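You operate a simulated robot arm through the tools that you are given. There is no shell and no other tool. Be economical: measure what you need, move in short steps, check, and stop when the job is done.

You run a simulated robot arm. Do the job below in one go: nothing can be reset, and whatever is moved stays where it is left.

Task
Put the green brush on the top of the green cabinet. Take the yellow brush and leave it on the top of the marking bench. Put the yellow-tipped leg on the pad of the cradle. Take the blue-tipped leg and put it on the shelf under the teal cupboard. Open the right cupboard door, take the teal tin on the top of the binding bench and put it away on the upper shelf of the teal cupboard and shut the door again. Push the damp drawer shut. Shut the dust drawer. Shut the cabinet door. Turn the depth dial to 20 mm. Press the marker button two times. Close the drawer of the padded bench. Fetch the blue end cap and set it on the shelf under the steel bench. Shut the mesh gate. Do these in any order.

It is judged by the outcome, as a careful person would: the job done as asked, and still so three seconds after it is handed in. It fails if anything else is knocked over, pushed out of place, dropped, spilled or broken. Lids that push on must go on centred and level and be pressed home; caps that screw on are set level and turned clockwise until they are tight.

Robot
A 7-joint arm with a two-finger parallel gripper on a trunk, on a base that drives. Base frame: it is fixed to the floor where the robot stands at the start and does not move with it; the origin is under the middle of the robot, x ahead of it, y to its left, z up. Readings come in m, rad, newtons and seconds.
With the tool pointing down near the work surface it reaches from about 0.26 to 0.58 m from the robot's upright axis, wherever it stands. Its first joint turns from -2.897 to 2.897 rad. Places, roughly: blue end cap (4x4x3 cm) [-6.5, 0.2, 0.9]; blue-tipped leg (4x4x20 cm) [-0.3, -1.4, 1]; cabinet door [0, 0.6, 0.4]; damp drawer [0.2, 2.9, 0.6]; depth dial [-1, -1.5, 0.9]; drawer of the padded bench [-4.6, 0, 0.6]; dust drawer [0.3, 1.6, 0.9]; green brush (5x5x11 cm) [0.5, 0, 0.9]; marker button [-2.6, -1.5, 0.9]; mesh gate [-0.3, 5.1, 1.3]; pad of the cradle [0.4, 3.3, 0.9]; right cupboard door [0.5, -1, 1.5]; shelf under the steel bench [-6.7, -0.4, 0.4]; shelf under the teal cupboard [0.6, -0.8, 0.6]; teal tin [0.5, 3.5, 0.75]; top of the green cabinet [0.5, 0.7, 1.4]; top of the marking bench [-2.6, -1.7, 0.9]; upper shelf of the teal cupboard (26x66 cm) [0.64, -0.84, 1.52]; yellow brush (5x5x11 cm) [0.5, 0.1, 0.9]; yellow-tipped leg (4x4x20 cm) [0, -1.6, 1]. Payload 3.4 kg.
Tool frame: the origin (TCP) lies between the finger pads and is the grasp point; the fingertips stand 0.03 m ahead of it; z points along the fingers, y is the line along which they close. The gripper opens to 0.094 m. The fingers are 0.028 m wide and 0.01 m thick; the gripper's body (0.05 by 0.096 m) begins 0.055 m behind the TCP.
Orientation is that of the tool frame in the base frame, as a unit quaternion [w, x, y, z]. With the fingers straight down and closing along the base's y, the tool's x points along the base's -x, its y along +y and its z along -z.

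Tools
- The arm moves only by the tool servo_tool. Its argument "increments" is a list of rows, each a list of 7 numbers: the turn, a rotation vector about the tool's x, y, z in rad, then the shift along the tool's x, y, z in m, then the finger opening in m, from 0 to 0.094. In form: [[rx, ry, rz, dx, dy, dz, claw], ...]. A call has 1 to 12 rows; each row shifts and turns the commanded pose from where the row before left it, along the tool's axes as they then stand. Rows are played at 5 a second. More than 0.05 m and 0.15 rad between two rows, or a gripper value outside its range, and nothing of the call is played. Where a pose cannot be reached the arm comes as near as it can. A force on the tool above 40 N (or 10 N above the force at the start of the call, whichever is more), or a blocked arm, ends the call early, and 0.2 s more pass. The fingers move at their own pace (about 0.072 m/s each) and stop on an object; they squeeze with about 23 N. The grip force told is the motor's: it shows also when the fingers shut on nothing. Time passes only in rows, and 0.2 s behind the last, so rows that do not move let the fingers close. It gives the time, the measured TCP pose, the force on the tool (base axes), the opening and the grip force at its end, in the units of the frame above (readings bear some noise), with the torque about the TCP (base axes, N m) and any sound that the robot's microphone picked up, and new pictures: "views" is both (left out), scene, wrist or none.
- Cameras (640 x 400 px; columns grow to the right, rows downward): "scene" is now at [0.0048, 0.1423, 1.5873]; the picture's right is [-0.24, -0.97, 0.00], its down [-0.90, 0.22, -0.36] and it looks along [0.35, -0.09, -0.93] (base axes); focal length 214 px, centre (320, 200). "wrist" rides on the gripper at [0.076, 0.014, -0.102] in the tool frame; the picture's right is [-0.18, 0.98, 0.00], its down [-0.75, -0.14, -0.64] and it looks along [-0.63, -0.12, 0.77] (tool axes); focal length 243 px, centre (320, 200). There is no depth. A picture from a camera that has moved, and an enlarged one, comes with that camera's place and axes in the base frame and with its lens. The place of the scene camera against the robot may be out by one fixed shift of up to 0.018 m in any direction.
- raise_lower(by): slides the trunk up (or, below 0, down) by that many m; the arm and the scene camera ride with it, the base frame stays. It gives what a move gives, with no picture.
- roll_base(legs): drives the robot by 1 to 6 legs, each [ahead, left, turn to the left] in m, m and rad, along the robot's own axes; the way and the turn of a leg run together, so that a leg with both is an arc; at most 1.5 m and 3.142 rad a leg. The arm and the cameras ride along, it lands a little off, and it stops where it bumps. It gives what a move gives, and a new picture of the scene camera.
- head_to(pan, tilt): turns the head with the scene camera to pan (to the left, within 2.705 rad either way) and tilt (down, from -0.506 to 1.204), counted from straight ahead of the robot. It gives what a move gives, and a new picture of the scene camera.
- zoom(camera, box): a new picture of the part [left, top, right, bottom] of that camera's present view, enlarged. No time passes.
- hand_in(): hands the job in; it is judged then, once.

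Go step by step. Nothing tells you exact positions but the pictures and the camera data: compare them with the known pose of the tool, close in by small moves and look again before you grip or let go. The budget is 535 turns and 360 pictures, counting those below and the enlarged ones. Unless the task says otherwise, let go and move clear before handing in, and close with one line.

The tools are called after "Request:" as a command line: name --pt "numbers of a row" for each row, then --argument value for the rest, lists and objects as JSON in quotes. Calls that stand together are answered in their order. servo_tool: Moves the arm, as the interface text tells. Its arguments: {"type":"object","properties":{"increments":{"type":"array","items":{"type":"array","items":{"type":"number"}}},"views":{"type":"string","enum":["both","scene","wrist","none"]}},"required":["increments"]} The other tools are called the same way: raise_lower (by) slides the trunk up or down; roll_base (legs) drives the base; head_to (pan, tilt) turns the head that bears the scene camera; zoom (camera, box) takes an enlarged picture of a part of a camera's view; hand_in () hands the job in.

At the start:

```text
clock: 0.0
position: [0.2224, 0.2628, 1.0003]
tcp_rot: [0.0, 0.0, 1.0, 0.0]
wrist_force: [-0.4, 0.0, -0.2]
moment: [0.01, -0.01, 0.01]
opening: 0.0937
grip_force: 0.0
trunk travel left (down, up): [-0.275, 0.111]
robot x, y, heading: [0.0008, 0.0003, -0.002]
head pan, tilt: [-0.243, 1.201]
```

scene: 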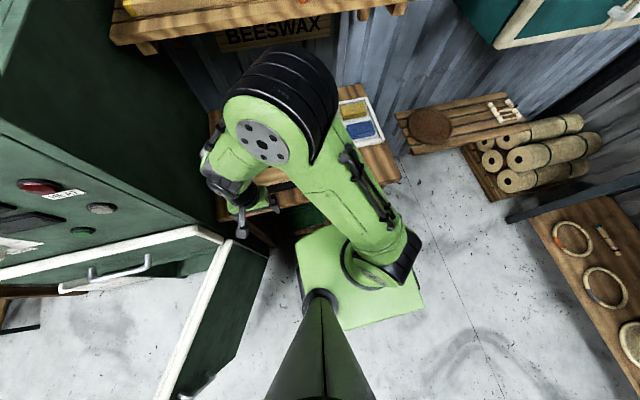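
wrist: 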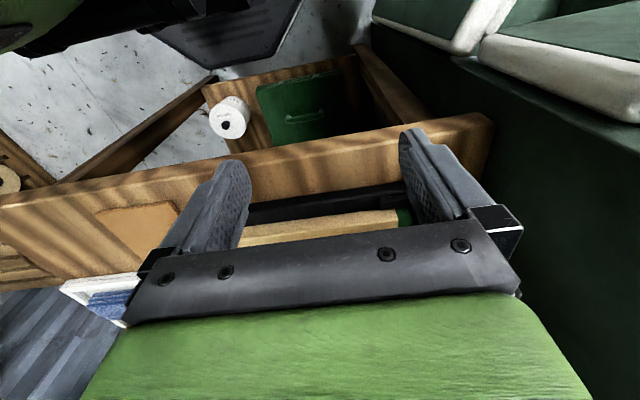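

I see the arm over a small bench, a green cabinet on the left with its door open, and shelves ahead. I'll look around first.

Request:
head_to --pan 0.0 --tilt 0.5

Request:
head_to --pan 0.9 --tilt 0.5

Request:
head_to --pan -1.2 --tilt 0.5

Request:
head_to --pan -2.4 --tilt 0.4

Request:
head_to --pan 2.4 --tilt 0.4

```text
clock: 1.1
position: [0.2225, 0.2645, 0.9995]
tcp_rot: [0.0, 0.0, 1.0, 0.0]
wrist_force: [0.3, -0.4, -0.4]
moment: [0.0, -0.03, 0.01]
opening: 0.0938
grip_force: 0.0
trunk travel left (down, up): [-0.275, 0.111]
robot x, y, heading: [-0.0021, 0.0015, -0.001]
head pan, tilt: [0.0, 0.499]
camera scene: at [0.0415, 0.1557, 1.6409], right [0.0, -1.0, 0.0], down [-0.48, 0.0, -0.88], along [0.88, 0.0, -0.48], focal length 214 px, centre (320, 200)
```

scene: 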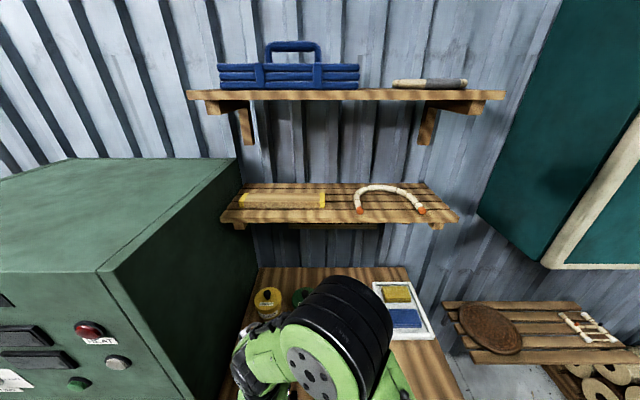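

```text
clock: 2.3
position: [0.2234, 0.2628, 1.0005]
tcp_rot: [0.0, 0.001, 1.0, 0.0]
wrist_force: [0.1, -0.2, 0.7]
moment: [-0.02, 0.02, 0.0]
opening: 0.0943
grip_force: 0.0
trunk travel left (down, up): [-0.275, 0.111]
robot x, y, heading: [0.002, -0.0007, -0.006]
head pan, tilt: [0.901, 0.499]
camera scene: at [0.0071, 0.227, 1.641], right [0.78, -0.62, 0.0], down [-0.3, -0.38, -0.88], along [0.55, 0.69, -0.48], focal length 214 px, centre (320, 200)
```

scene: 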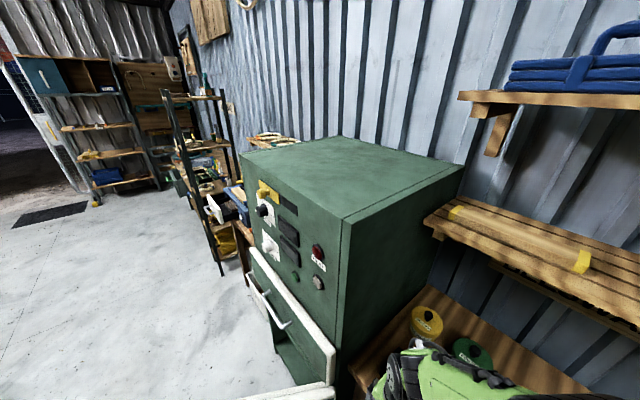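

```text
clock: 4.3
position: [0.2234, 0.2643, 0.999]
tcp_rot: [0.0, 0.0, 1.0, 0.0]
wrist_force: [-0.4, 0.5, 0.9]
moment: [0.0, 0.01, 0.0]
opening: 0.0942
grip_force: 0.2
trunk travel left (down, up): [-0.275, 0.111]
robot x, y, heading: [-0.0027, 0.0004, -0.003]
head pan, tilt: [-1.201, 0.499]
camera scene: at [-0.0165, 0.071, 1.641], right [-0.93, -0.36, 0.0], down [-0.17, 0.45, -0.88], along [0.32, -0.82, -0.48], focal length 214 px, centre (320, 200)
```

scene: 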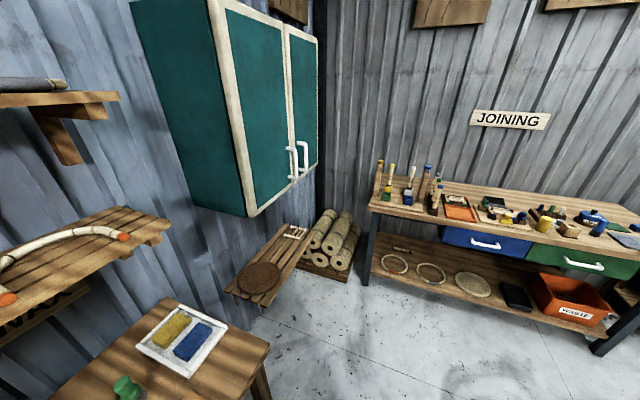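

```text
clock: 5.7
position: [0.2229, 0.2639, 1.0]
tcp_rot: [0.0, 0.0, 1.0, -0.001]
wrist_force: [-0.2, -0.6, 0.4]
moment: [-0.01, 0.0, 0.01]
opening: 0.094
grip_force: 0.0
trunk travel left (down, up): [-0.275, 0.111]
robot x, y, heading: [0.003, 0.002, -0.004]
head pan, tilt: [-2.4, 0.4]
camera scene: at [-0.1177, 0.0931, 1.6501], right [-0.68, 0.74, 0.0], down [0.29, 0.26, -0.92], along [-0.68, -0.62, -0.39], focal length 214 px, centre (320, 200)
```

scene: 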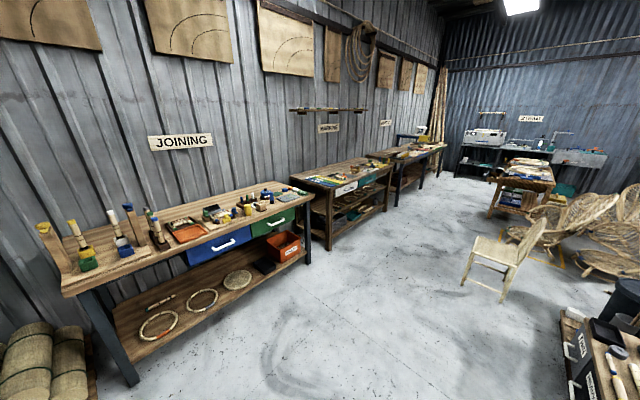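

```text
clock: 9.5
position: [0.2242, 0.2634, 0.999]
tcp_rot: [0.0, 0.001, 1.0, 0.001]
wrist_force: [-0.4, 0.3, -0.3]
moment: [0.0, -0.03, 0.01]
opening: 0.0939
grip_force: 0.2
trunk travel left (down, up): [-0.275, 0.111]
robot x, y, heading: [-0.0033, 0.0005, 0.002]
head pan, tilt: [2.4, 0.4]
camera scene: at [-0.1178, 0.2184, 1.6501], right [0.68, 0.74, 0.0], down [0.29, -0.26, -0.92], along [-0.68, 0.62, -0.39], focal length 214 px, centre (320, 200)
```

scene: 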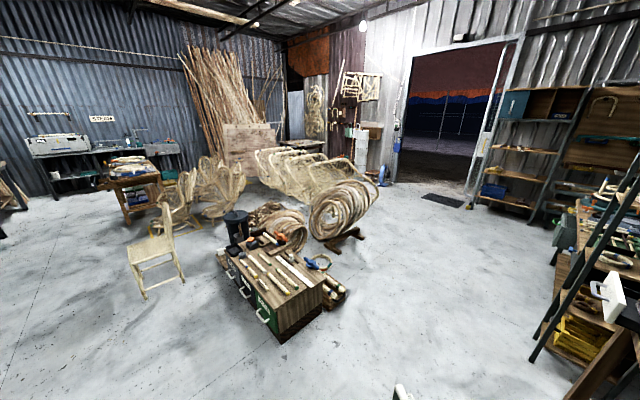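

The workshop is laid out along three walls. I'll start at the bench ahead with the brushes, and look at it closely.

Request:
head_to --pan 0.1 --tilt 0.8

Request:
zoom --camera "scene" --box '[160, 60, 480, 260]'

```text
clock: 11.6
position: [0.2234, 0.2628, 0.9999]
tcp_rot: [0.0, 0.0, 1.0, 0.001]
wrist_force: [0.2, 1.2, 0.1]
moment: [-0.03, 0.0, -0.01]
opening: 0.0941
grip_force: 0.1
trunk travel left (down, up): [-0.275, 0.111]
robot x, y, heading: [0.0022, -0.0031, -0.002]
head pan, tilt: [0.099, 0.799]
camera scene: at [0.0308, 0.1638, 1.615], right [0.1, -0.99, 0.0], down [-0.71, -0.07, -0.7], along [0.69, 0.07, -0.72], focal length 214 px, centre (320, 200)
```

scene: 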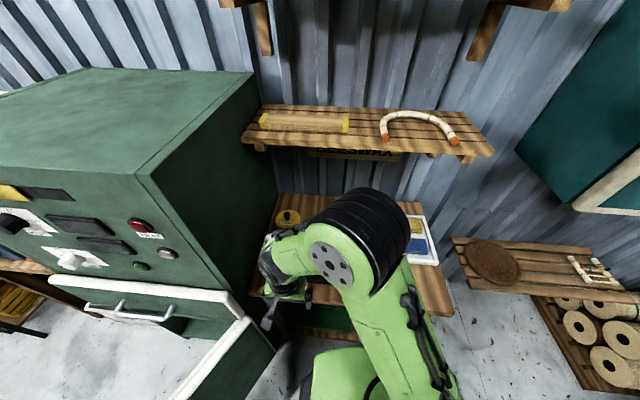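

```text
2.00 times, centred on (320, 160) of scene
camera zoom: at [0.0308, 0.1638, 1.615], right [0.1, -0.99, 0.0], down [-0.71, -0.07, -0.7], along [0.69, 0.07, -0.72], focal length 429 px, centre (320, 280)
```

zoom: 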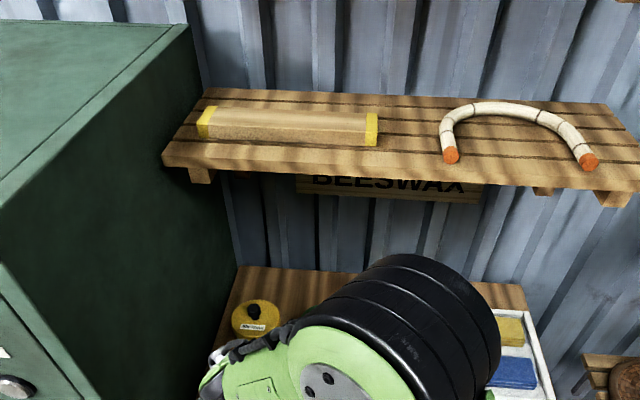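

Request:
head_to --pan 0.7 --tilt 0.75

Request:
zoom --camera "scene" --box '[320, 150, 640, 350]'

Request:
head_to --pan -0.9 --tilt 0.75

```text
clock: 12.6
position: [0.2241, 0.2632, 0.9999]
tcp_rot: [0.0, 0.0, 1.0, 0.0]
wrist_force: [0.4, 1.0, -0.5]
moment: [0.0, 0.0, 0.01]
opening: 0.0939
grip_force: 0.0
trunk travel left (down, up): [-0.275, 0.111]
robot x, y, heading: [-0.0018, -0.0013, -0.001]
head pan, tilt: [0.7, 0.75]
camera scene: at [0.014, 0.2091, 1.619], right [0.64, -0.77, 0.0], down [-0.52, -0.44, -0.73], along [0.56, 0.47, -0.68], focal length 214 px, centre (320, 200)
```

scene: 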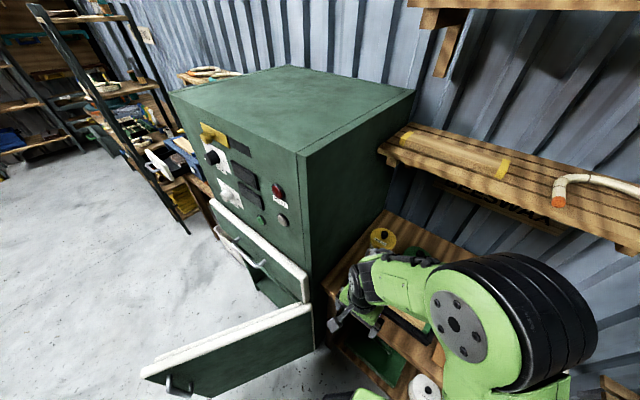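

```text
2.00 times, centred on (480, 250) of scene
camera zoom: at [0.014, 0.2091, 1.619], right [0.64, -0.77, 0.0], down [-0.52, -0.44, -0.73], along [0.56, 0.47, -0.68], focal length 429 px, centre (0, 100)
```

zoom: 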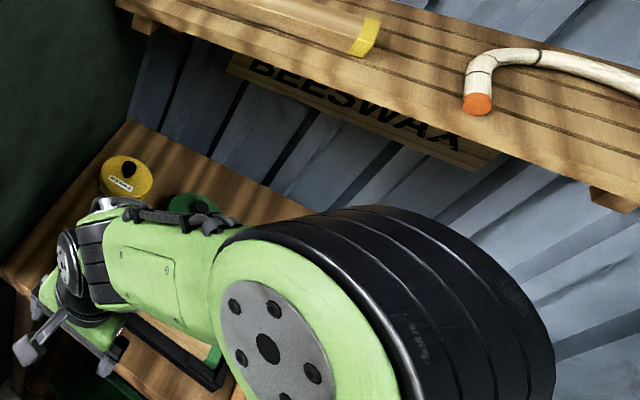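

```text
clock: 14.3
position: [0.2227, 0.2643, 0.9996]
tcp_rot: [-0.001, 0.0, 1.0, 0.0]
wrist_force: [1.0, -1.1, 0.2]
moment: [0.01, 0.01, 0.0]
opening: 0.0939
grip_force: 0.0
trunk travel left (down, up): [-0.275, 0.111]
robot x, y, heading: [-0.0003, -0.0014, -0.001]
head pan, tilt: [-0.901, 0.75]
camera scene: at [0.002, 0.0909, 1.619], right [-0.78, -0.62, 0.0], down [-0.42, 0.53, -0.73], along [0.45, -0.57, -0.68], focal length 214 px, centre (320, 200)
```

scene: 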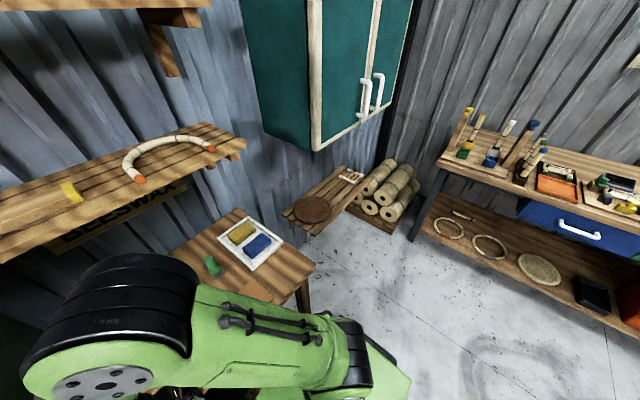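

The arm hides the bench. I'll roll back to see the bench top clear.

Request:
roll_base --legs '[[-0.4, 0, 0]]'

Request:
head_to --pan 0.0 --tilt 0.55

Request:
zoom --camera "scene" --box '[220, 150, 460, 300]'

```text
clock: 16.8
position: [-0.1836, 0.2633, 1.0001]
tcp_rot: [0.0, -0.002, 1.0, 0.0]
wrist_force: [0.0, 0.6, 0.2]
moment: [-0.02, -0.02, -0.02]
opening: 0.0938
grip_force: 0.0
trunk travel left (down, up): [-0.275, 0.111]
robot x, y, heading: [-0.4078, 0.0002, 0.003]
head pan, tilt: [-0.901, 0.75]
camera scene: at [-0.4048, 0.0896, 1.619], right [-0.78, -0.63, 0.0], down [-0.43, 0.53, -0.73], along [0.46, -0.57, -0.68], focal length 214 px, centre (320, 200)
```

scene: 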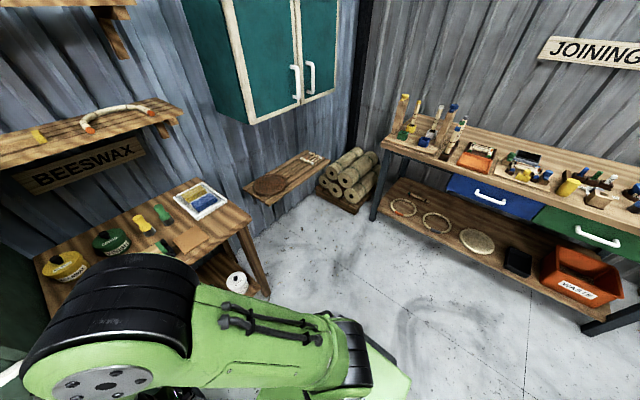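

```text
clock: 18.0
position: [-0.1837, 0.263, 0.9988]
tcp_rot: [-0.001, -0.003, 1.0, -0.001]
wrist_force: [0.0, -0.1, -0.3]
moment: [-0.03, -0.02, -0.01]
opening: 0.094
grip_force: 0.0
trunk travel left (down, up): [-0.275, 0.111]
robot x, y, heading: [-0.4038, -0.0012, 0.006]
head pan, tilt: [0.0, 0.55]
camera scene: at [-0.3658, 0.1547, 1.6364], right [0.01, -1.0, 0.0], down [-0.52, 0.0, -0.85], along [0.85, 0.0, -0.52], focal length 214 px, centre (320, 200)
```

scene: 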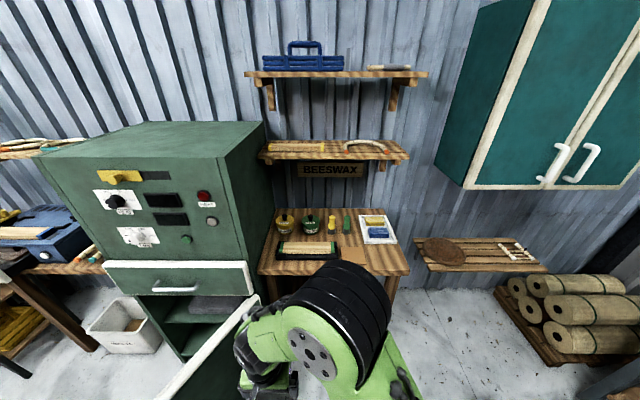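

```text
2.67 times, centred on (340, 225) of scene
camera zoom: at [-0.3658, 0.1547, 1.6364], right [0.01, -1.0, 0.0], down [-0.52, 0.0, -0.85], along [0.85, 0.0, -0.52], focal length 572 px, centre (267, 133)
```

zoom: 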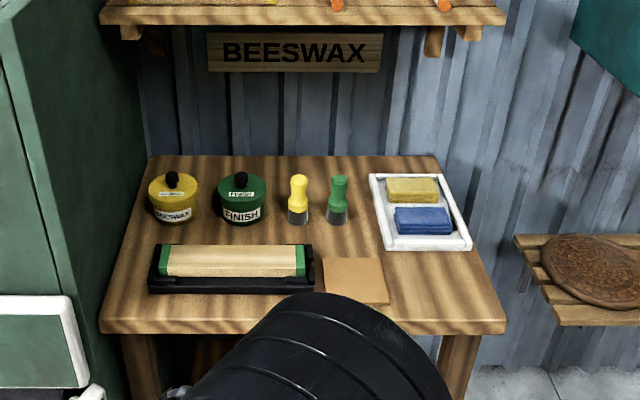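

The brushes stand at about (0.55, 0.09) and (0.55, 0.01) on the bench, height about 0.85–0.96. I'll bring the tool in front at mid y before rolling forward.

Request:
servo_tool --pt "0 0 0 -0.029 -0.032 -0.008 0.07" --pt "0 0 0 -0.029 -0.032 -0.008 0.07" --pt "0 0 0 -0.029 -0.032 -0.008 0.07" --pt "0 0 0 -0.029 -0.032 -0.008 0.07" --pt "0 0 0 -0.029 -0.032 -0.008 0.07" --pt "0 0 0 -0.029 -0.032 -0.008 0.07" --pt "0 0 0 -0.029 -0.032 -0.008 0.07" --pt "0 0 0 -0.029 -0.032 -0.008 0.07" --pt "0 0 0 0 0 0 0.07" --views "wrist"

```text
clock: 20.0
position: [0.0512, 0.0103, 1.0627]
tcp_rot: [0.0, -0.004, 1.0, -0.001]
wrist_force: [-0.3, -0.1, -0.1]
moment: [0.02, -0.03, -0.01]
opening: 0.0699
grip_force: 0.0
trunk travel left (down, up): [-0.275, 0.111]
robot x, y, heading: [-0.4046, -0.0011, 0.007]
head pan, tilt: [0.0, 0.55]
camera wrist: at [-0.0249, 0.0243, 1.1667], right [0.18, 0.98, 0.0], down [0.75, -0.14, 0.64], along [0.63, -0.11, -0.77], focal length 243 px, centre (320, 200)
```

wrist: 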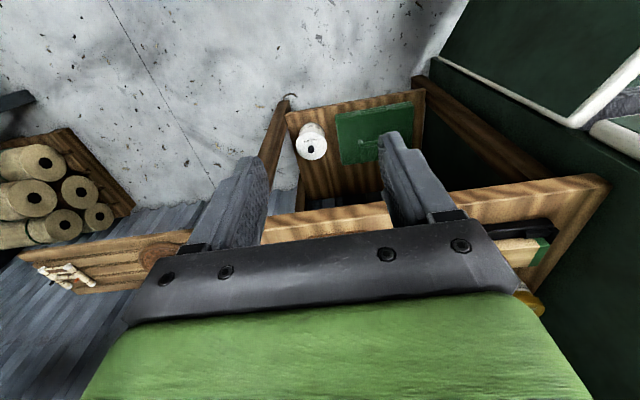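

Request:
roll_base --legs '[[0.38, 0, 0]]'

Request:
servo_tool --pt "0 0 0 0 0 0 0.07" --views "wrist"

```text
clock: 22.4
position: [0.4298, 0.0147, 1.0629]
tcp_rot: [0.0, -0.005, 1.0, 0.0]
wrist_force: [1.1, -0.1, -0.3]
moment: [0.01, 0.05, 0.01]
opening: 0.0701
grip_force: 0.2
trunk travel left (down, up): [-0.275, 0.111]
robot x, y, heading: [-0.0257, -0.0023, 0.012]
head pan, tilt: [0.0, 0.55]
camera scene: at [0.0132, 0.1576, 1.6364], right [0.01, -1.0, 0.0], down [-0.52, 0.0, -0.85], along [0.85, 0.01, -0.52], focal length 214 px, centre (320, 200)
```

scene: 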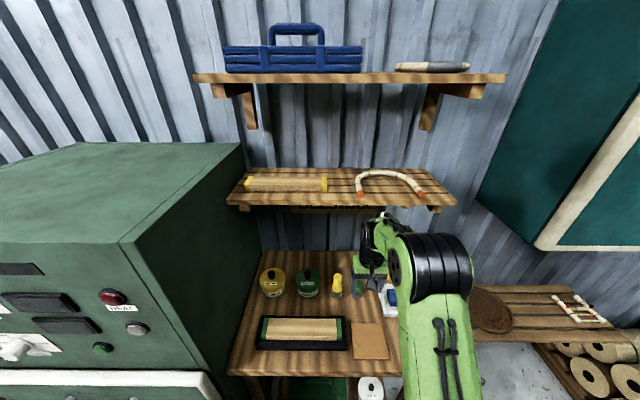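

```text
clock: 22.8
position: [0.4287, 0.0137, 1.0633]
tcp_rot: [0.0, -0.005, 1.0, 0.0]
wrist_force: [-0.3, 0.8, -0.1]
moment: [0.02, 0.03, 0.0]
opening: 0.07
grip_force: 0.0
trunk travel left (down, up): [-0.275, 0.111]
robot x, y, heading: [-0.0275, 0.0022, 0.005]
head pan, tilt: [0.0, 0.55]
camera wrist: at [0.3536, 0.0281, 1.1665], right [0.18, 0.98, 0.0], down [0.75, -0.13, 0.64], along [0.63, -0.11, -0.77], focal length 243 px, centre (320, 200)
```

wrist: 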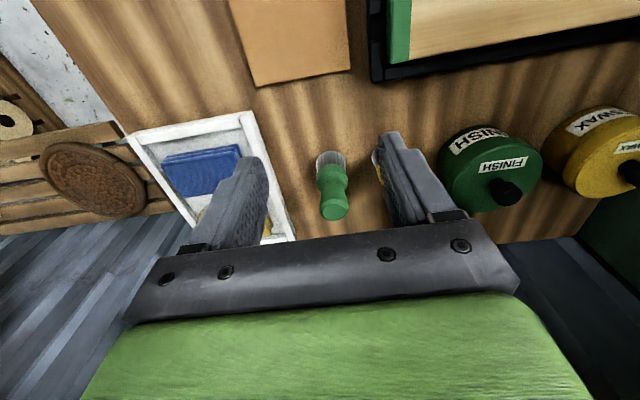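

Brush is about (0.54, 0.01). Moving above it and looking.

Request:
servo_tool --pt "0 0 0 -0.05 0 0 0.07" --pt "0 0 0 -0.05 -0.001 0 0.07" --pt "0 0 0 0 0 0 0.07" --views "both"

```text
clock: 23.8
position: [0.5049, 0.0158, 1.0629]
tcp_rot: [-0.007, -0.005, 1.0, -0.001]
wrist_force: [-0.9, -0.1, 0.3]
moment: [0.02, 0.02, -0.03]
opening: 0.0698
grip_force: 0.0
trunk travel left (down, up): [-0.275, 0.111]
robot x, y, heading: [-0.0295, -0.0014, 0.009]
head pan, tilt: [0.0, 0.55]
stopped in row 3: the arm was blocked; the commanded pose is now the measured one
camera scene: at [-0.0166, 0.1572, 1.6374], right [0.01, -1.0, 0.0], down [-0.51, 0.0, -0.86], along [0.86, 0.01, -0.51], focal length 214 px, centre (320, 200)
camera wrist: at [0.4293, 0.029, 1.1687], right [0.17, 0.98, 0.0], down [0.77, -0.13, 0.63], along [0.62, -0.11, -0.78], focal length 243 px, centre (320, 200)
```

scene: 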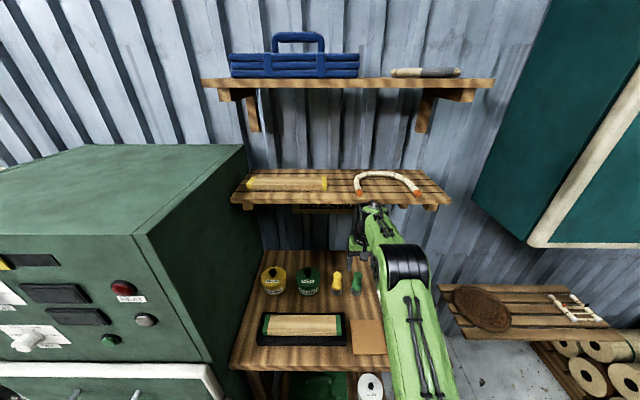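
wrist: 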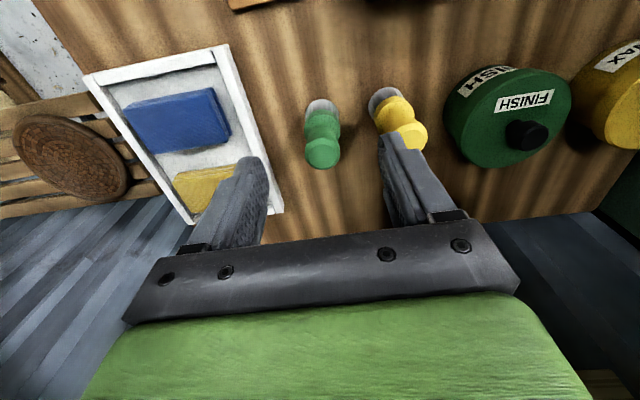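

The forearm/wrist met the shelf above (bottom about 1.28). I'll back off, go lower, and come in level around the green brush at (0.547, 0.010).

Request:
servo_tool --pt "0 0 0 0.035 0 0 0.062" --pt "0 0 0 0.035 -0.003 0 0.062" --pt "0 0 0 0 -0.003 0.045 0.062" --pt "0 0 0 0 0 0.045 0.062" --pt "0 0 0 0 0 0.04 0.062" --pt "0 0 0 0 0 0 0.062" --views "both"

```text
clock: 25.2
position: [0.4477, 0.0074, 0.9268]
tcp_rot: [-0.014, -0.006, 1.0, 0.0]
wrist_force: [0.1, 0.6, 0.3]
moment: [0.02, -0.01, -0.02]
opening: 0.062
grip_force: 0.0
trunk travel left (down, up): [-0.275, 0.111]
robot x, y, heading: [-0.0279, 0.0025, 0.006]
head pan, tilt: [0.0, 0.55]
camera scene: at [0.0086, 0.1576, 1.6364], right [0.01, -1.0, 0.0], down [-0.52, 0.0, -0.85], along [0.85, 0.01, -0.52], focal length 214 px, centre (320, 200)
camera wrist: at [0.3744, 0.0206, 1.0342], right [0.17, 0.98, -0.01], down [0.77, -0.13, 0.62], along [0.61, -0.11, -0.79], focal length 243 px, centre (320, 200)
```

scene: 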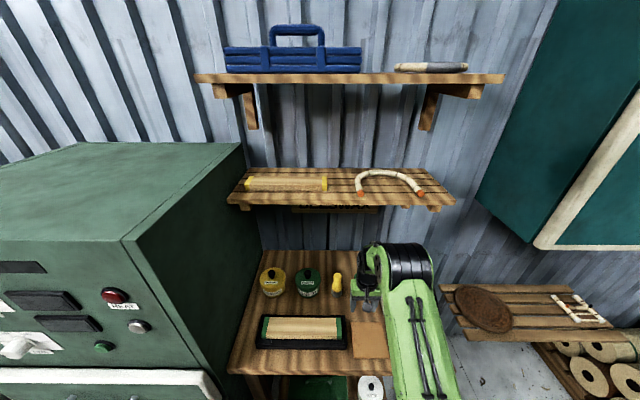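
wrist: 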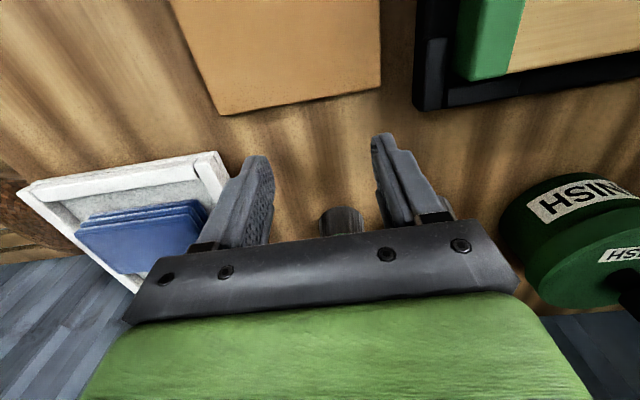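

Request:
servo_tool --pt "0 -0.028 0 -0.035 0 0 0.062" --pt "0 0 0 -0.035 0 0 0.062" --pt "0 0 0 -0.03 0 0 0.062" --pt "0 0 0 0 0 0 0.062" --views "both"

```text
clock: 26.2
position: [0.5475, 0.0077, 0.928]
tcp_rot: [-0.001, -0.005, 1.0, 0.001]
wrist_force: [0.3, -0.6, 0.3]
moment: [0.02, 0.0, -0.01]
opening: 0.0618
grip_force: 0.0
trunk travel left (down, up): [-0.275, 0.111]
robot x, y, heading: [-0.0273, -0.001, 0.006]
head pan, tilt: [0.0, 0.55]
camera scene: at [0.0089, 0.1576, 1.6364], right [0.01, -1.0, 0.0], down [-0.52, 0.0, -0.85], along [0.85, 0.01, -0.52], focal length 214 px, centre (320, 200)
camera wrist: at [0.4728, 0.0211, 1.0318], right [0.17, 0.98, 0.0], down [0.76, -0.13, 0.64], along [0.63, -0.11, -0.77], focal length 243 px, centre (320, 200)
```

scene: 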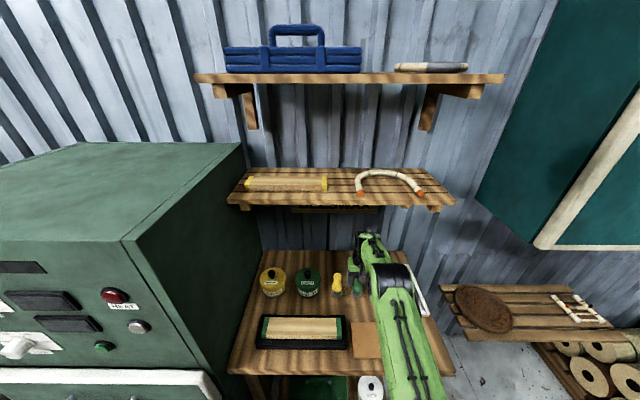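
wrist: 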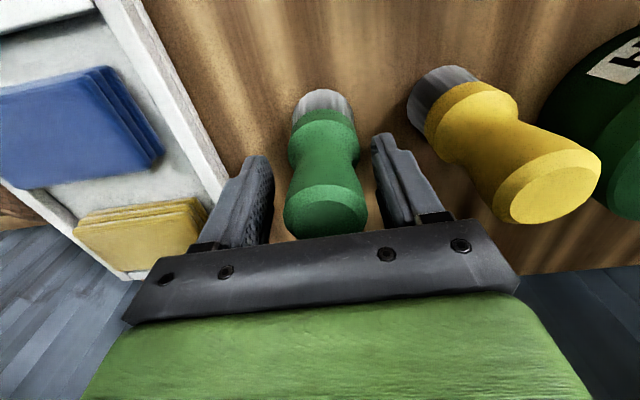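

The brush is between the fingers; closing.

Request:
servo_tool --pt "0 0 0 0.004 0.004 0 0.062" --pt "0 0 0 0 0 0 0.0" --pt "0 0 0 0 0 0 0.0" --pt "0 0 0 0 0 0 0.0" --pt "0 0 0 0 0 -0.02 0.0" --pt "0 0 0 0 0 -0.03 0.0" --views "wrist"

```text
clock: 27.6
position: [0.5448, 0.0138, 0.9767]
tcp_rot: [0.0, -0.005, 1.0, 0.0]
wrist_force: [-1.1, 0.4, -1.1]
moment: [-0.02, -0.02, 0.02]
opening: 0.0408
grip_force: 22.8
trunk travel left (down, up): [-0.275, 0.111]
robot x, y, heading: [-0.0281, 0.0009, 0.006]
head pan, tilt: [0.0, 0.55]
camera wrist: at [0.4698, 0.0267, 1.0807], right [0.17, 0.98, 0.0], down [0.76, -0.13, 0.64], along [0.63, -0.11, -0.77], focal length 243 px, centre (320, 200)
```

wrist: 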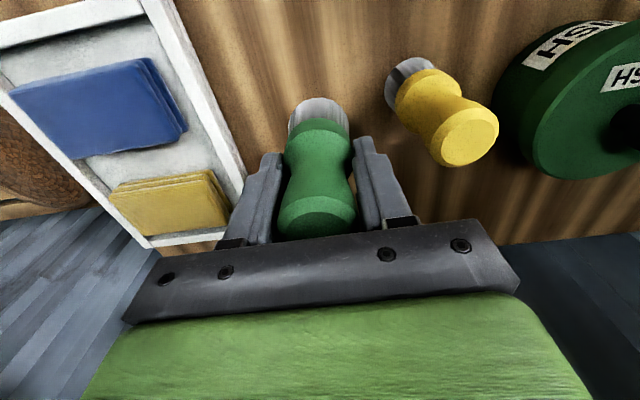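

Gripped. I'll retract from under the shelf, raise, and take it to the top of the green cabinet (top about z 1.42, front x 0.24, right side y 0.46).

Request:
servo_tool --pt "0 0 0 0.04 0 0 0.0" --pt "0 0 0 0.04 0 0 0.0" --pt "0 0 0 0.04 0 -0.02 0.0" --pt "0 0 0 0.03 0 -0.04 0.0" --pt "0 0 0 0 0 -0.05 0.0" --pt "0 0 0 0 0 -0.05 0.0" --pt "0 0 0 0 0 -0.05 0.0" --pt "0 0 0 0 0 -0.05 0.0" --views "none"

Request:
raise_lower --by 0.11

Request:
roll_base --legs '[[0.03, 0.12, 0]]'

```text
clock: 29.4
position: [0.3925, 0.0112, 1.2333]
tcp_rot: [-0.002, -0.005, 1.0, 0.001]
wrist_force: [0.2, 0.0, -0.6]
moment: [0.05, -0.01, 0.02]
opening: 0.0405
grip_force: 23.0
trunk travel left (down, up): [-0.275, 0.111]
robot x, y, heading: [-0.0273, 0.0035, 0.011]
head pan, tilt: [0.0, 0.55]
```

```text
clock: 30.8
position: [0.3925, 0.0123, 1.3444]
tcp_rot: [0.0, -0.006, 1.0, 0.0]
wrist_force: [-0.7, 0.1, -1.4]
moment: [-0.01, 0.02, -0.02]
opening: 0.0405
grip_force: 22.8
trunk travel left (down, up): [-0.385, 0.001]
robot x, y, heading: [-0.0303, 0.003, 0.008]
head pan, tilt: [0.0, 0.55]
```

```text
clock: 32.1
position: [0.4192, 0.1324, 1.3434]
tcp_rot: [-0.001, -0.006, 1.0, 0.0]
wrist_force: [-0.5, 0.2, -1.2]
moment: [-0.02, 0.03, -0.03]
opening: 0.0405
grip_force: 23.8
trunk travel left (down, up): [-0.385, 0.001]
robot x, y, heading: [-0.0028, 0.1276, 0.011]
head pan, tilt: [0.0, 0.55]
camera scene: at [0.0376, 0.2779, 1.7465], right [0.01, -1.0, 0.0], down [-0.52, -0.01, -0.85], along [0.85, 0.01, -0.52], focal length 214 px, centre (320, 200)
```

scene: 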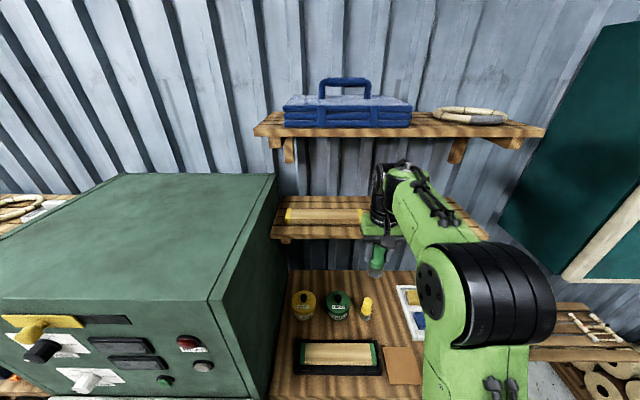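

Request:
servo_tool --pt "0 0 0 0.01 0 -0.045 0.0" --pt "0 0 0 0.01 0 -0.045 0.0" --pt "0 0 0 0.01 0 -0.045 0.0" --pt "0 0 0 0.01 0 -0.045 0.0" --pt "0 0 0 0 0 0 0.0" --views "scene"

```text
clock: 33.0
position: [0.3938, 0.1321, 1.4789]
tcp_rot: [0.009, -0.007, 1.0, 0.0]
wrist_force: [15.2, 2.7, -21.5]
moment: [-0.32, 0.12, -0.28]
opening: 0.0403
grip_force: 23.3
out of reach, approached as far as the arm can: row 4
trunk travel left (down, up): [-0.385, 0.001]
robot x, y, heading: [-0.0034, 0.1211, 0.012]
head pan, tilt: [0.0, 0.55]
stopped in row 4: the force on the tool passed its limit at 84 N (the readings are from after the stop); the commanded pose is now the measured one
camera scene: at [0.0375, 0.2774, 1.7466], right [0.01, -1.0, 0.0], down [-0.52, -0.01, -0.85], along [0.85, 0.01, -0.52], focal length 214 px, centre (320, 200)
```

scene: 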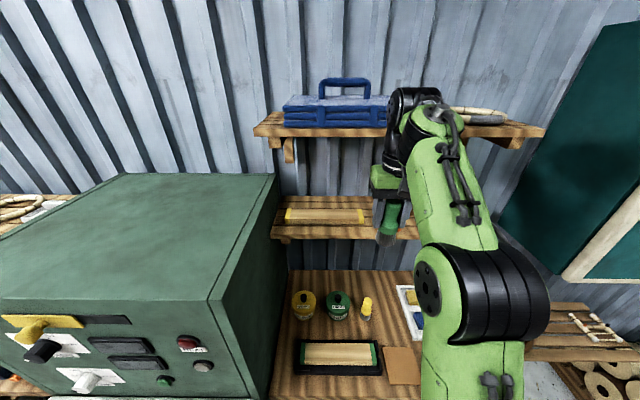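

The tool met a force near the top of its reach; I'll back down a little and check the grip.

Request:
servo_tool --pt "0 0 0 0 0 0.02 0.0" --pt "0 0 0 0 0 0.02 0.0" --pt "0 0 0 0 0 0 0.0" --views "both"

```text
clock: 33.8
position: [0.3947, 0.1342, 1.4387]
tcp_rot: [0.009, -0.006, 1.0, 0.0]
wrist_force: [0.4, 1.3, -0.6]
moment: [0.0, -0.03, 0.0]
opening: 0.0405
grip_force: 23.0
trunk travel left (down, up): [-0.385, 0.001]
robot x, y, heading: [-0.0023, 0.1209, 0.015]
head pan, tilt: [0.0, 0.55]
camera scene: at [0.0378, 0.2781, 1.7465], right [0.01, -1.0, 0.0], down [-0.52, -0.01, -0.85], along [0.85, 0.01, -0.52], focal length 214 px, centre (320, 200)
camera wrist: at [0.3166, 0.1466, 1.5407], right [0.17, 0.99, 0.0], down [0.75, -0.13, 0.65], along [0.64, -0.11, -0.76], focal length 243 px, centre (320, 200)
```

scene: 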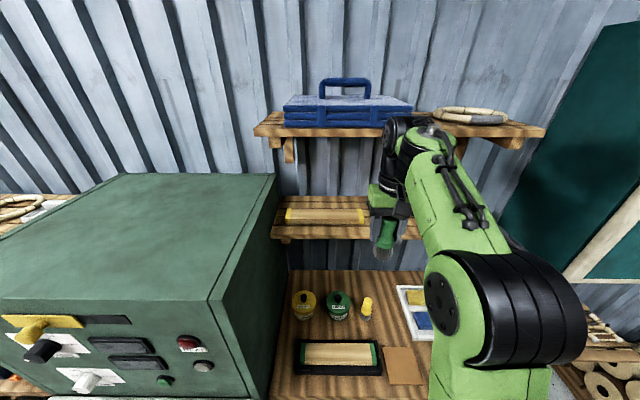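
wrist: 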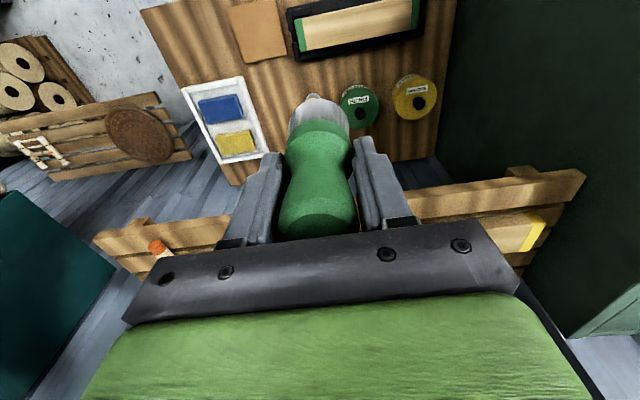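

The brush is still held as before; tool-down seems to fold the wrist against the forearm at this radius. I'll back off and test a longer radius for height.

Request:
roll_base --legs '[[-0.35, 0, 0]]'

Request:
servo_tool --pt "0 -0.018 0 -0.04 0 0 0.0" --pt "0 0 0 -0.04 0 0 0.0" --pt "0 0 0 -0.04 0 0 0.0" --pt "0 0 0 -0.02 0 -0.02 0.0" --pt "0 0 0 0 0 -0.02 0.0" --pt "0 0 0 0 0 -0.02 0.0" --pt "0 0 0 0 0 -0.02 0.0" --pt "0 0 0 0 0 -0.02 0.0" --pt "0 0 0 0 0 -0.02 0.0" --pt "0 0 0 0 0 0 0.0" --views "scene"

```text
clock: 36.0
position: [0.0381, 0.1298, 1.4383]
tcp_rot: [0.008, -0.008, 1.0, 0.0]
wrist_force: [0.0, -0.4, -1.1]
moment: [0.0, 0.0, 0.0]
opening: 0.0405
grip_force: 22.7
trunk travel left (down, up): [-0.385, 0.001]
robot x, y, heading: [-0.3558, 0.1177, 0.018]
head pan, tilt: [0.0, 0.55]
camera scene: at [-0.319, 0.2735, 1.7465], right [0.01, -1.0, 0.0], down [-0.52, -0.01, -0.85], along [0.85, 0.01, -0.52], focal length 214 px, centre (320, 200)
```

scene: 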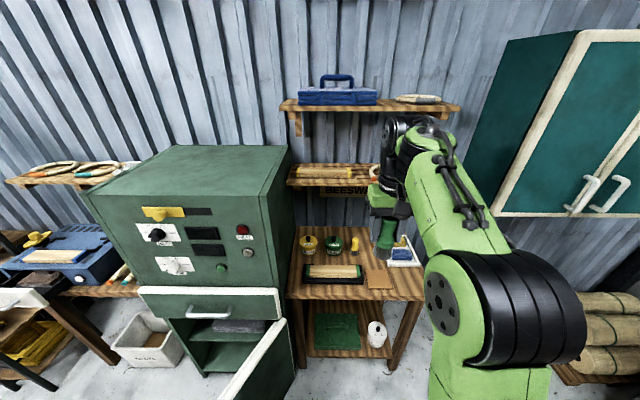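

```text
clock: 36.7
position: [0.112, 0.1312, 1.4379]
tcp_rot: [0.026, -0.007, 1.0, 0.0]
wrist_force: [23.6, 4.7, -30.0]
moment: [-0.52, 0.16, -0.39]
opening: 0.0403
grip_force: 23.1
out of reach, approached as far as the arm can: row 2, 3
trunk travel left (down, up): [-0.385, 0.001]
robot x, y, heading: [-0.3587, 0.1142, 0.014]
head pan, tilt: [0.0, 0.55]
stopped in row 3: the force on the tool passed its limit at 114 N (the readings are from after the stop); the commanded pose is now the measured one
camera scene: at [-0.3174, 0.2735, 1.7465], right [0.01, -1.0, 0.0], down [-0.52, -0.01, -0.85], along [0.85, 0.01, -0.52], focal length 214 px, centre (320, 200)
```

scene: 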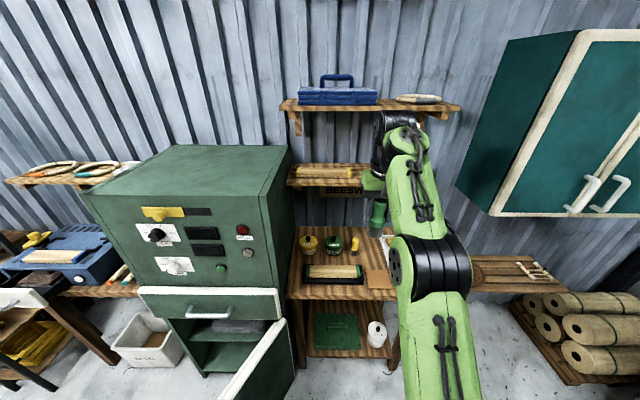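

Confirmed: it's the arm folding on itself, so tool-down can't reach above the cabinet. I'll set the brush on a free corner of the bench and regrip with the tool level.

Request:
servo_tool --pt "0 0.05 0 0.01 -0.01 0.03 0.0" --pt "0 0 0 0.01 -0.02 0.045 0.0" --pt "0 0 0 0.01 -0.02 0.045 0.0" --pt "0 0 0 0.01 -0.02 0.045 0.0" --pt "0 0 0 0.01 -0.02 0.045 0.0" --pt "0 0 0 0 -0.02 0.045 0.0" --pt "0 0 0 0 -0.02 0.045 0.0" --pt "0 0 0 0 -0.02 0.045 0.0" --pt "0 0 0 0 -0.015 0.045 0.0" --pt "0 0 0 0 0 0.04 0.0" --pt "0 0 0 0 0 0 0.0" --views "none"

Request:
roll_base --legs '[[0.33, -0.116, -0.01]]'

Request:
servo_tool --pt "0 0 0 0 0 0 0.0" --views "wrist"

```text
refused: row 2 steps farther than a row can; nothing moved
```

```text
clock: 37.5
position: [0.1204, 0.1286, 1.4378]
tcp_rot: [0.027, -0.008, 1.0, 0.0]
wrist_force: [6.1, 1.4, -8.2]
moment: [-0.16, 0.02, -0.14]
opening: 0.0407
grip_force: 22.9
trunk travel left (down, up): [-0.385, 0.001]
robot x, y, heading: [-0.3504, 0.1079, 0.014]
head pan, tilt: [0.0, 0.55]
stopped in leg 1: the force on the tool passed its limit at 50 N (the readings are from after the stop); the commanded pose is now the measured one
camera scene: at [-0.3098, 0.2704, 1.7465], right [0.01, -1.0, 0.0], down [-0.52, -0.01, -0.85], along [0.85, 0.01, -0.52], focal length 214 px, centre (320, 200)
```

scene: 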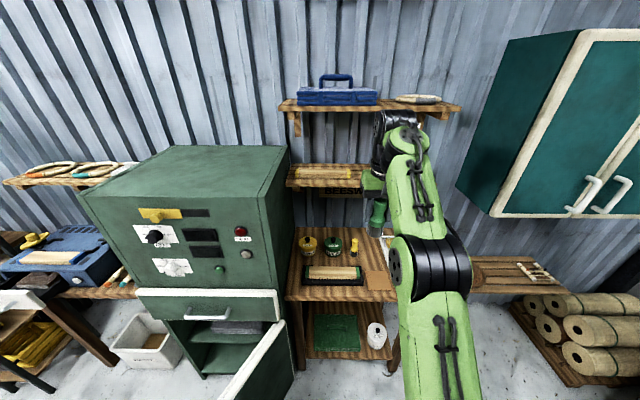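

```text
clock: 37.9
position: [0.1188, 0.1289, 1.4391]
tcp_rot: [0.029, -0.006, 1.0, 0.0]
wrist_force: [7.7, 1.1, -10.5]
moment: [-0.15, 0.02, -0.07]
opening: 0.0405
grip_force: 22.3
trunk travel left (down, up): [-0.385, 0.001]
robot x, y, heading: [-0.3471, 0.1141, 0.013]
head pan, tilt: [0.0, 0.55]
camera wrist: at [0.0363, 0.1425, 1.5381], right [0.17, 0.99, 0.01], down [0.72, -0.13, 0.68], along [0.68, -0.11, -0.73], focal length 243 px, centre (320, 200)
```

wrist: 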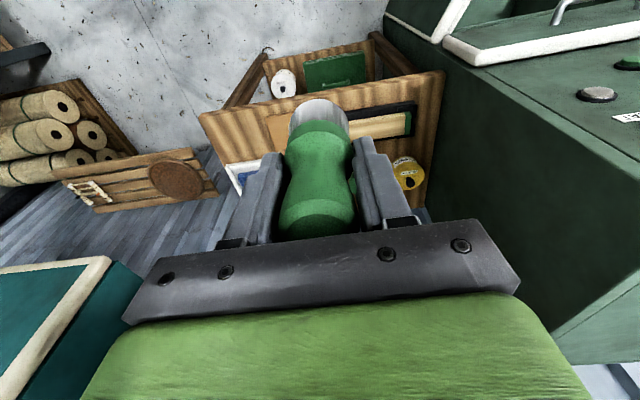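

Request:
servo_tool --pt "0 0 0 0.01 -0.01 0.03 0.0" --pt "0 0.05 0 0.01 -0.018 0.04 0.0" --pt "0 0 0 0.01 -0.018 0.04 0.0" --pt "0 0 0 0.01 -0.018 0.04 0.0" --pt "0 0 0 0.01 -0.018 0.04 0.0" --pt "0 0 0 0 -0.018 0.042 0.0" --pt "0 0 0 0 -0.018 0.042 0.0" --pt "0 0 0 0 -0.018 0.042 0.0" --pt "0 0 0 0 -0.018 0.042 0.0" --pt "0 0 0 0 0 0.042 0.0" --pt "0 0 0 0 0 0.04 0.0" --pt "0 0 0 0 0 0 0.0" --views "none"

```text
clock: 40.5
position: [0.0795, -0.0263, 0.9937]
tcp_rot: [0.004, -0.007, 1.0, 0.0]
wrist_force: [-1.5, -0.1, -0.7]
moment: [0.0, -0.03, 0.01]
opening: 0.0404
grip_force: 22.7
trunk travel left (down, up): [-0.385, 0.001]
robot x, y, heading: [-0.3499, 0.1148, 0.018]
head pan, tilt: [0.0, 0.55]
```

Request:
roll_base --legs '[[0.32, -0.12, -0.015]]'

Request:
servo_tool --pt "0 0.008 0 0 0 0 0.0" --views "wrist"

```text
clock: 42.7
position: [0.3982, -0.1515, 0.9947]
tcp_rot: [0.003, 0.001, 1.0, 0.0]
wrist_force: [-0.2, -0.3, -0.8]
moment: [0.02, -0.01, 0.02]
opening: 0.0404
grip_force: 22.3
trunk travel left (down, up): [-0.385, 0.001]
robot x, y, heading: [-0.0266, -0.0051, -0.006]
head pan, tilt: [0.0, 0.55]
camera scene: at [0.015, 0.1526, 1.7465], right [0.0, -1.0, 0.0], down [-0.52, 0.0, -0.85], along [0.85, 0.0, -0.52], focal length 214 px, centre (320, 200)
```

scene: 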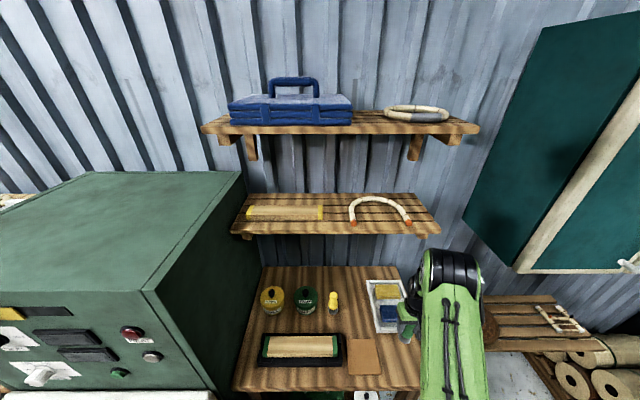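

```text
clock: 43.1
position: [0.3987, -0.1512, 0.9959]
tcp_rot: [-0.002, 0.002, 1.0, 0.0]
wrist_force: [-0.6, -0.3, -0.9]
moment: [-0.03, -0.01, -0.05]
opening: 0.0405
grip_force: 22.8
trunk travel left (down, up): [-0.385, 0.001]
robot x, y, heading: [-0.0254, -0.0063, -0.007]
head pan, tilt: [0.0, 0.55]
camera wrist: at [0.3227, -0.137, 1.098], right [0.19, 0.98, 0.0], down [0.75, -0.14, 0.64], along [0.63, -0.12, -0.77], focal length 243 px, centre (320, 200)
```

wrist: 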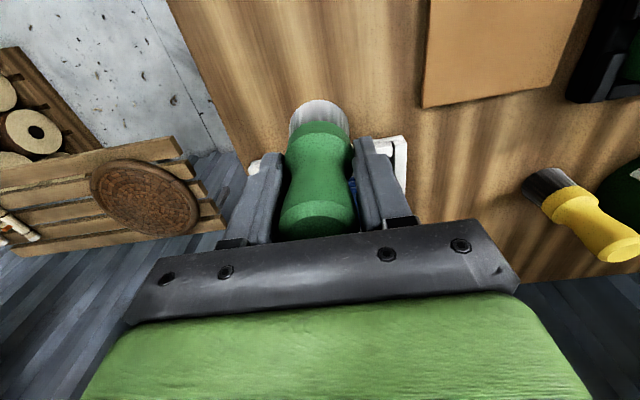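

Request:
servo_tool --pt "0 0 0 0.01 0 0.03 0.0" --pt "0 0 0 0.01 0 0.025 0.0" --pt "0 0 0 0 0 0.008 0.0" --pt "0 0 0 0 0 0.0 0.0" --views "none"

```text
clock: 44.1
position: [0.3778, -0.152, 0.9315]
tcp_rot: [-0.002, 0.002, 1.0, 0.001]
wrist_force: [0.3, -0.2, -0.7]
moment: [-0.03, 0.03, -0.03]
opening: 0.0405
grip_force: 23.3
trunk travel left (down, up): [-0.385, 0.001]
robot x, y, heading: [-0.0284, -0.0028, -0.001]
head pan, tilt: [0.0, 0.55]
```

Request:
servo_tool --pt "0 0 0 0 0 0.002 0.0" --pt "0 0 0 0 0 0.002 0.0" --pt "0 0 0 0 0 0 0.0" --views "none"

```text
clock: 44.9
position: [0.3788, -0.1523, 0.9288]
tcp_rot: [0.0, 0.002, 1.0, -0.001]
wrist_force: [0.5, 0.3, -1.0]
moment: [0.0, -0.03, -0.01]
opening: 0.0404
grip_force: 23.0
trunk travel left (down, up): [-0.385, 0.001]
robot x, y, heading: [-0.0296, -0.002, -0.004]
head pan, tilt: [0.0, 0.55]
```

Request:
servo_tool --pt "0 0 0 0 0 0.002 0.0" --pt "0 0 0 0 0 0.002 0.0" --pt "0 0 0 0 0 0 0.0" --views "wrist"

```text
clock: 45.7
position: [0.3775, -0.1512, 0.9254]
tcp_rot: [0.001, 0.002, 1.0, -0.001]
wrist_force: [-1.4, 0.5, 22.8]
moment: [0.0, 0.04, -0.02]
opening: 0.0404
grip_force: 22.6
trunk travel left (down, up): [-0.385, 0.001]
robot x, y, heading: [-0.0282, -0.0049, -0.002]
head pan, tilt: [0.0, 0.55]
camera wrist: at [0.3022, -0.1366, 1.0284], right [0.19, 0.98, 0.0], down [0.75, -0.14, 0.64], along [0.63, -0.12, -0.77], focal length 243 px, centre (320, 200)
```

wrist: 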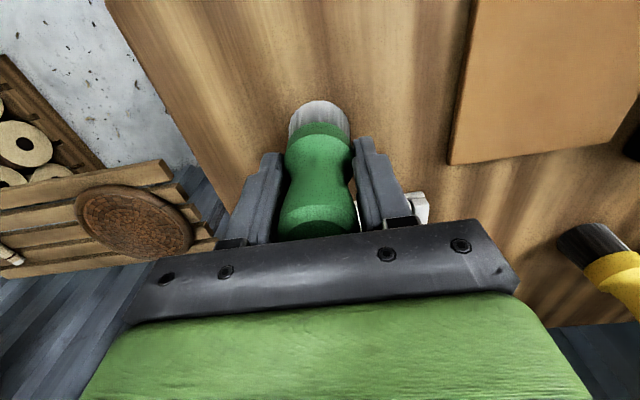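

Brush touches the bench at TCP 0.926. Releasing, rising, and backing away; then I'll flip the tool so the camera is on top when level.

Request:
servo_tool --pt "0 0 0 0 0 0 0.062" --pt "0 0 0 0 0 0 0.062" --pt "0 0 0 0 0 -0.03 0.07" --pt "0 0 0 0 0 -0.045 0.07" --pt "0 0 0 0 0 -0.045 0.07" --views "none"

Request:
roll_base --legs '[[-0.4, 0, 0]]'

Request:
servo_tool --pt "0 0 0.15 0 0 0 0.07" --pt "0 0 0.15 0 0 0 0.07" --pt "0 0 0.15 0 0 0 0.07" --pt "0 0 0.15 0 0 0 0.07" --pt "0 0 0.15 0 0 0 0.07" --pt "0 0 0.15 0 0 0 0.07" --pt "0 0 0.15 0 0 0 0.07" --pt "0 0 0.15 0 0 0 0.07" --pt "0 0 0.15 0 0 0 0.07" --pt "0 0 0.15 0 0 0 0.07" --pt "0 0 0.07 0 0 0 0.07" --views "none"

```text
clock: 46.9
position: [0.3777, -0.1494, 1.0436]
tcp_rot: [-0.001, 0.001, 1.0, -0.001]
wrist_force: [-1.0, 0.5, 0.7]
moment: [-0.01, 0.0, 0.01]
opening: 0.07
grip_force: 0.1
trunk travel left (down, up): [-0.385, 0.001]
robot x, y, heading: [-0.0263, -0.0025, -0.004]
head pan, tilt: [0.0, 0.55]
```

```text
clock: 49.4
position: [-0.0207, -0.1489, 1.0443]
tcp_rot: [-0.001, 0.005, 1.0, 0.0]
wrist_force: [-0.1, -0.7, 0.4]
moment: [-0.02, 0.02, 0.04]
opening: 0.0703
grip_force: 0.2
trunk travel left (down, up): [-0.385, 0.001]
robot x, y, heading: [-0.4279, -0.0021, -0.007]
head pan, tilt: [0.0, 0.55]
camera scene: at [-0.3851, 0.1554, 1.7465], right [-0.01, -1.0, 0.0], down [-0.52, 0.0, -0.85], along [0.85, -0.01, -0.52], focal length 214 px, centre (320, 200)
```

scene: 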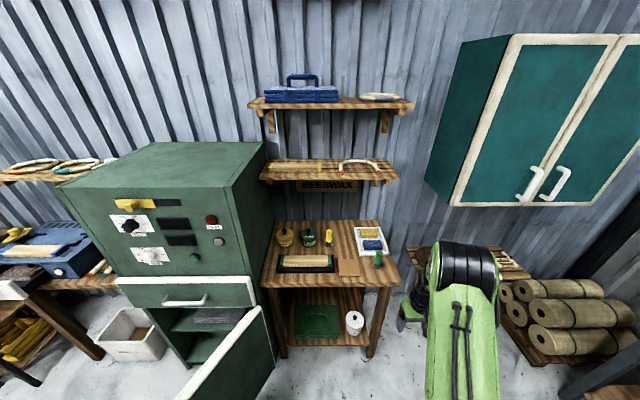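

```text
clock: 51.8
position: [-0.0215, -0.1508, 1.0435]
tcp_rot: [0.0, 0.711, 0.703, -0.001]
wrist_force: [0.3, 0.9, 0.1]
moment: [0.0, 0.0, -0.01]
opening: 0.0698
grip_force: 0.1
trunk travel left (down, up): [-0.385, 0.001]
robot x, y, heading: [-0.4273, -0.0022, -0.005]
head pan, tilt: [0.0, 0.55]
```

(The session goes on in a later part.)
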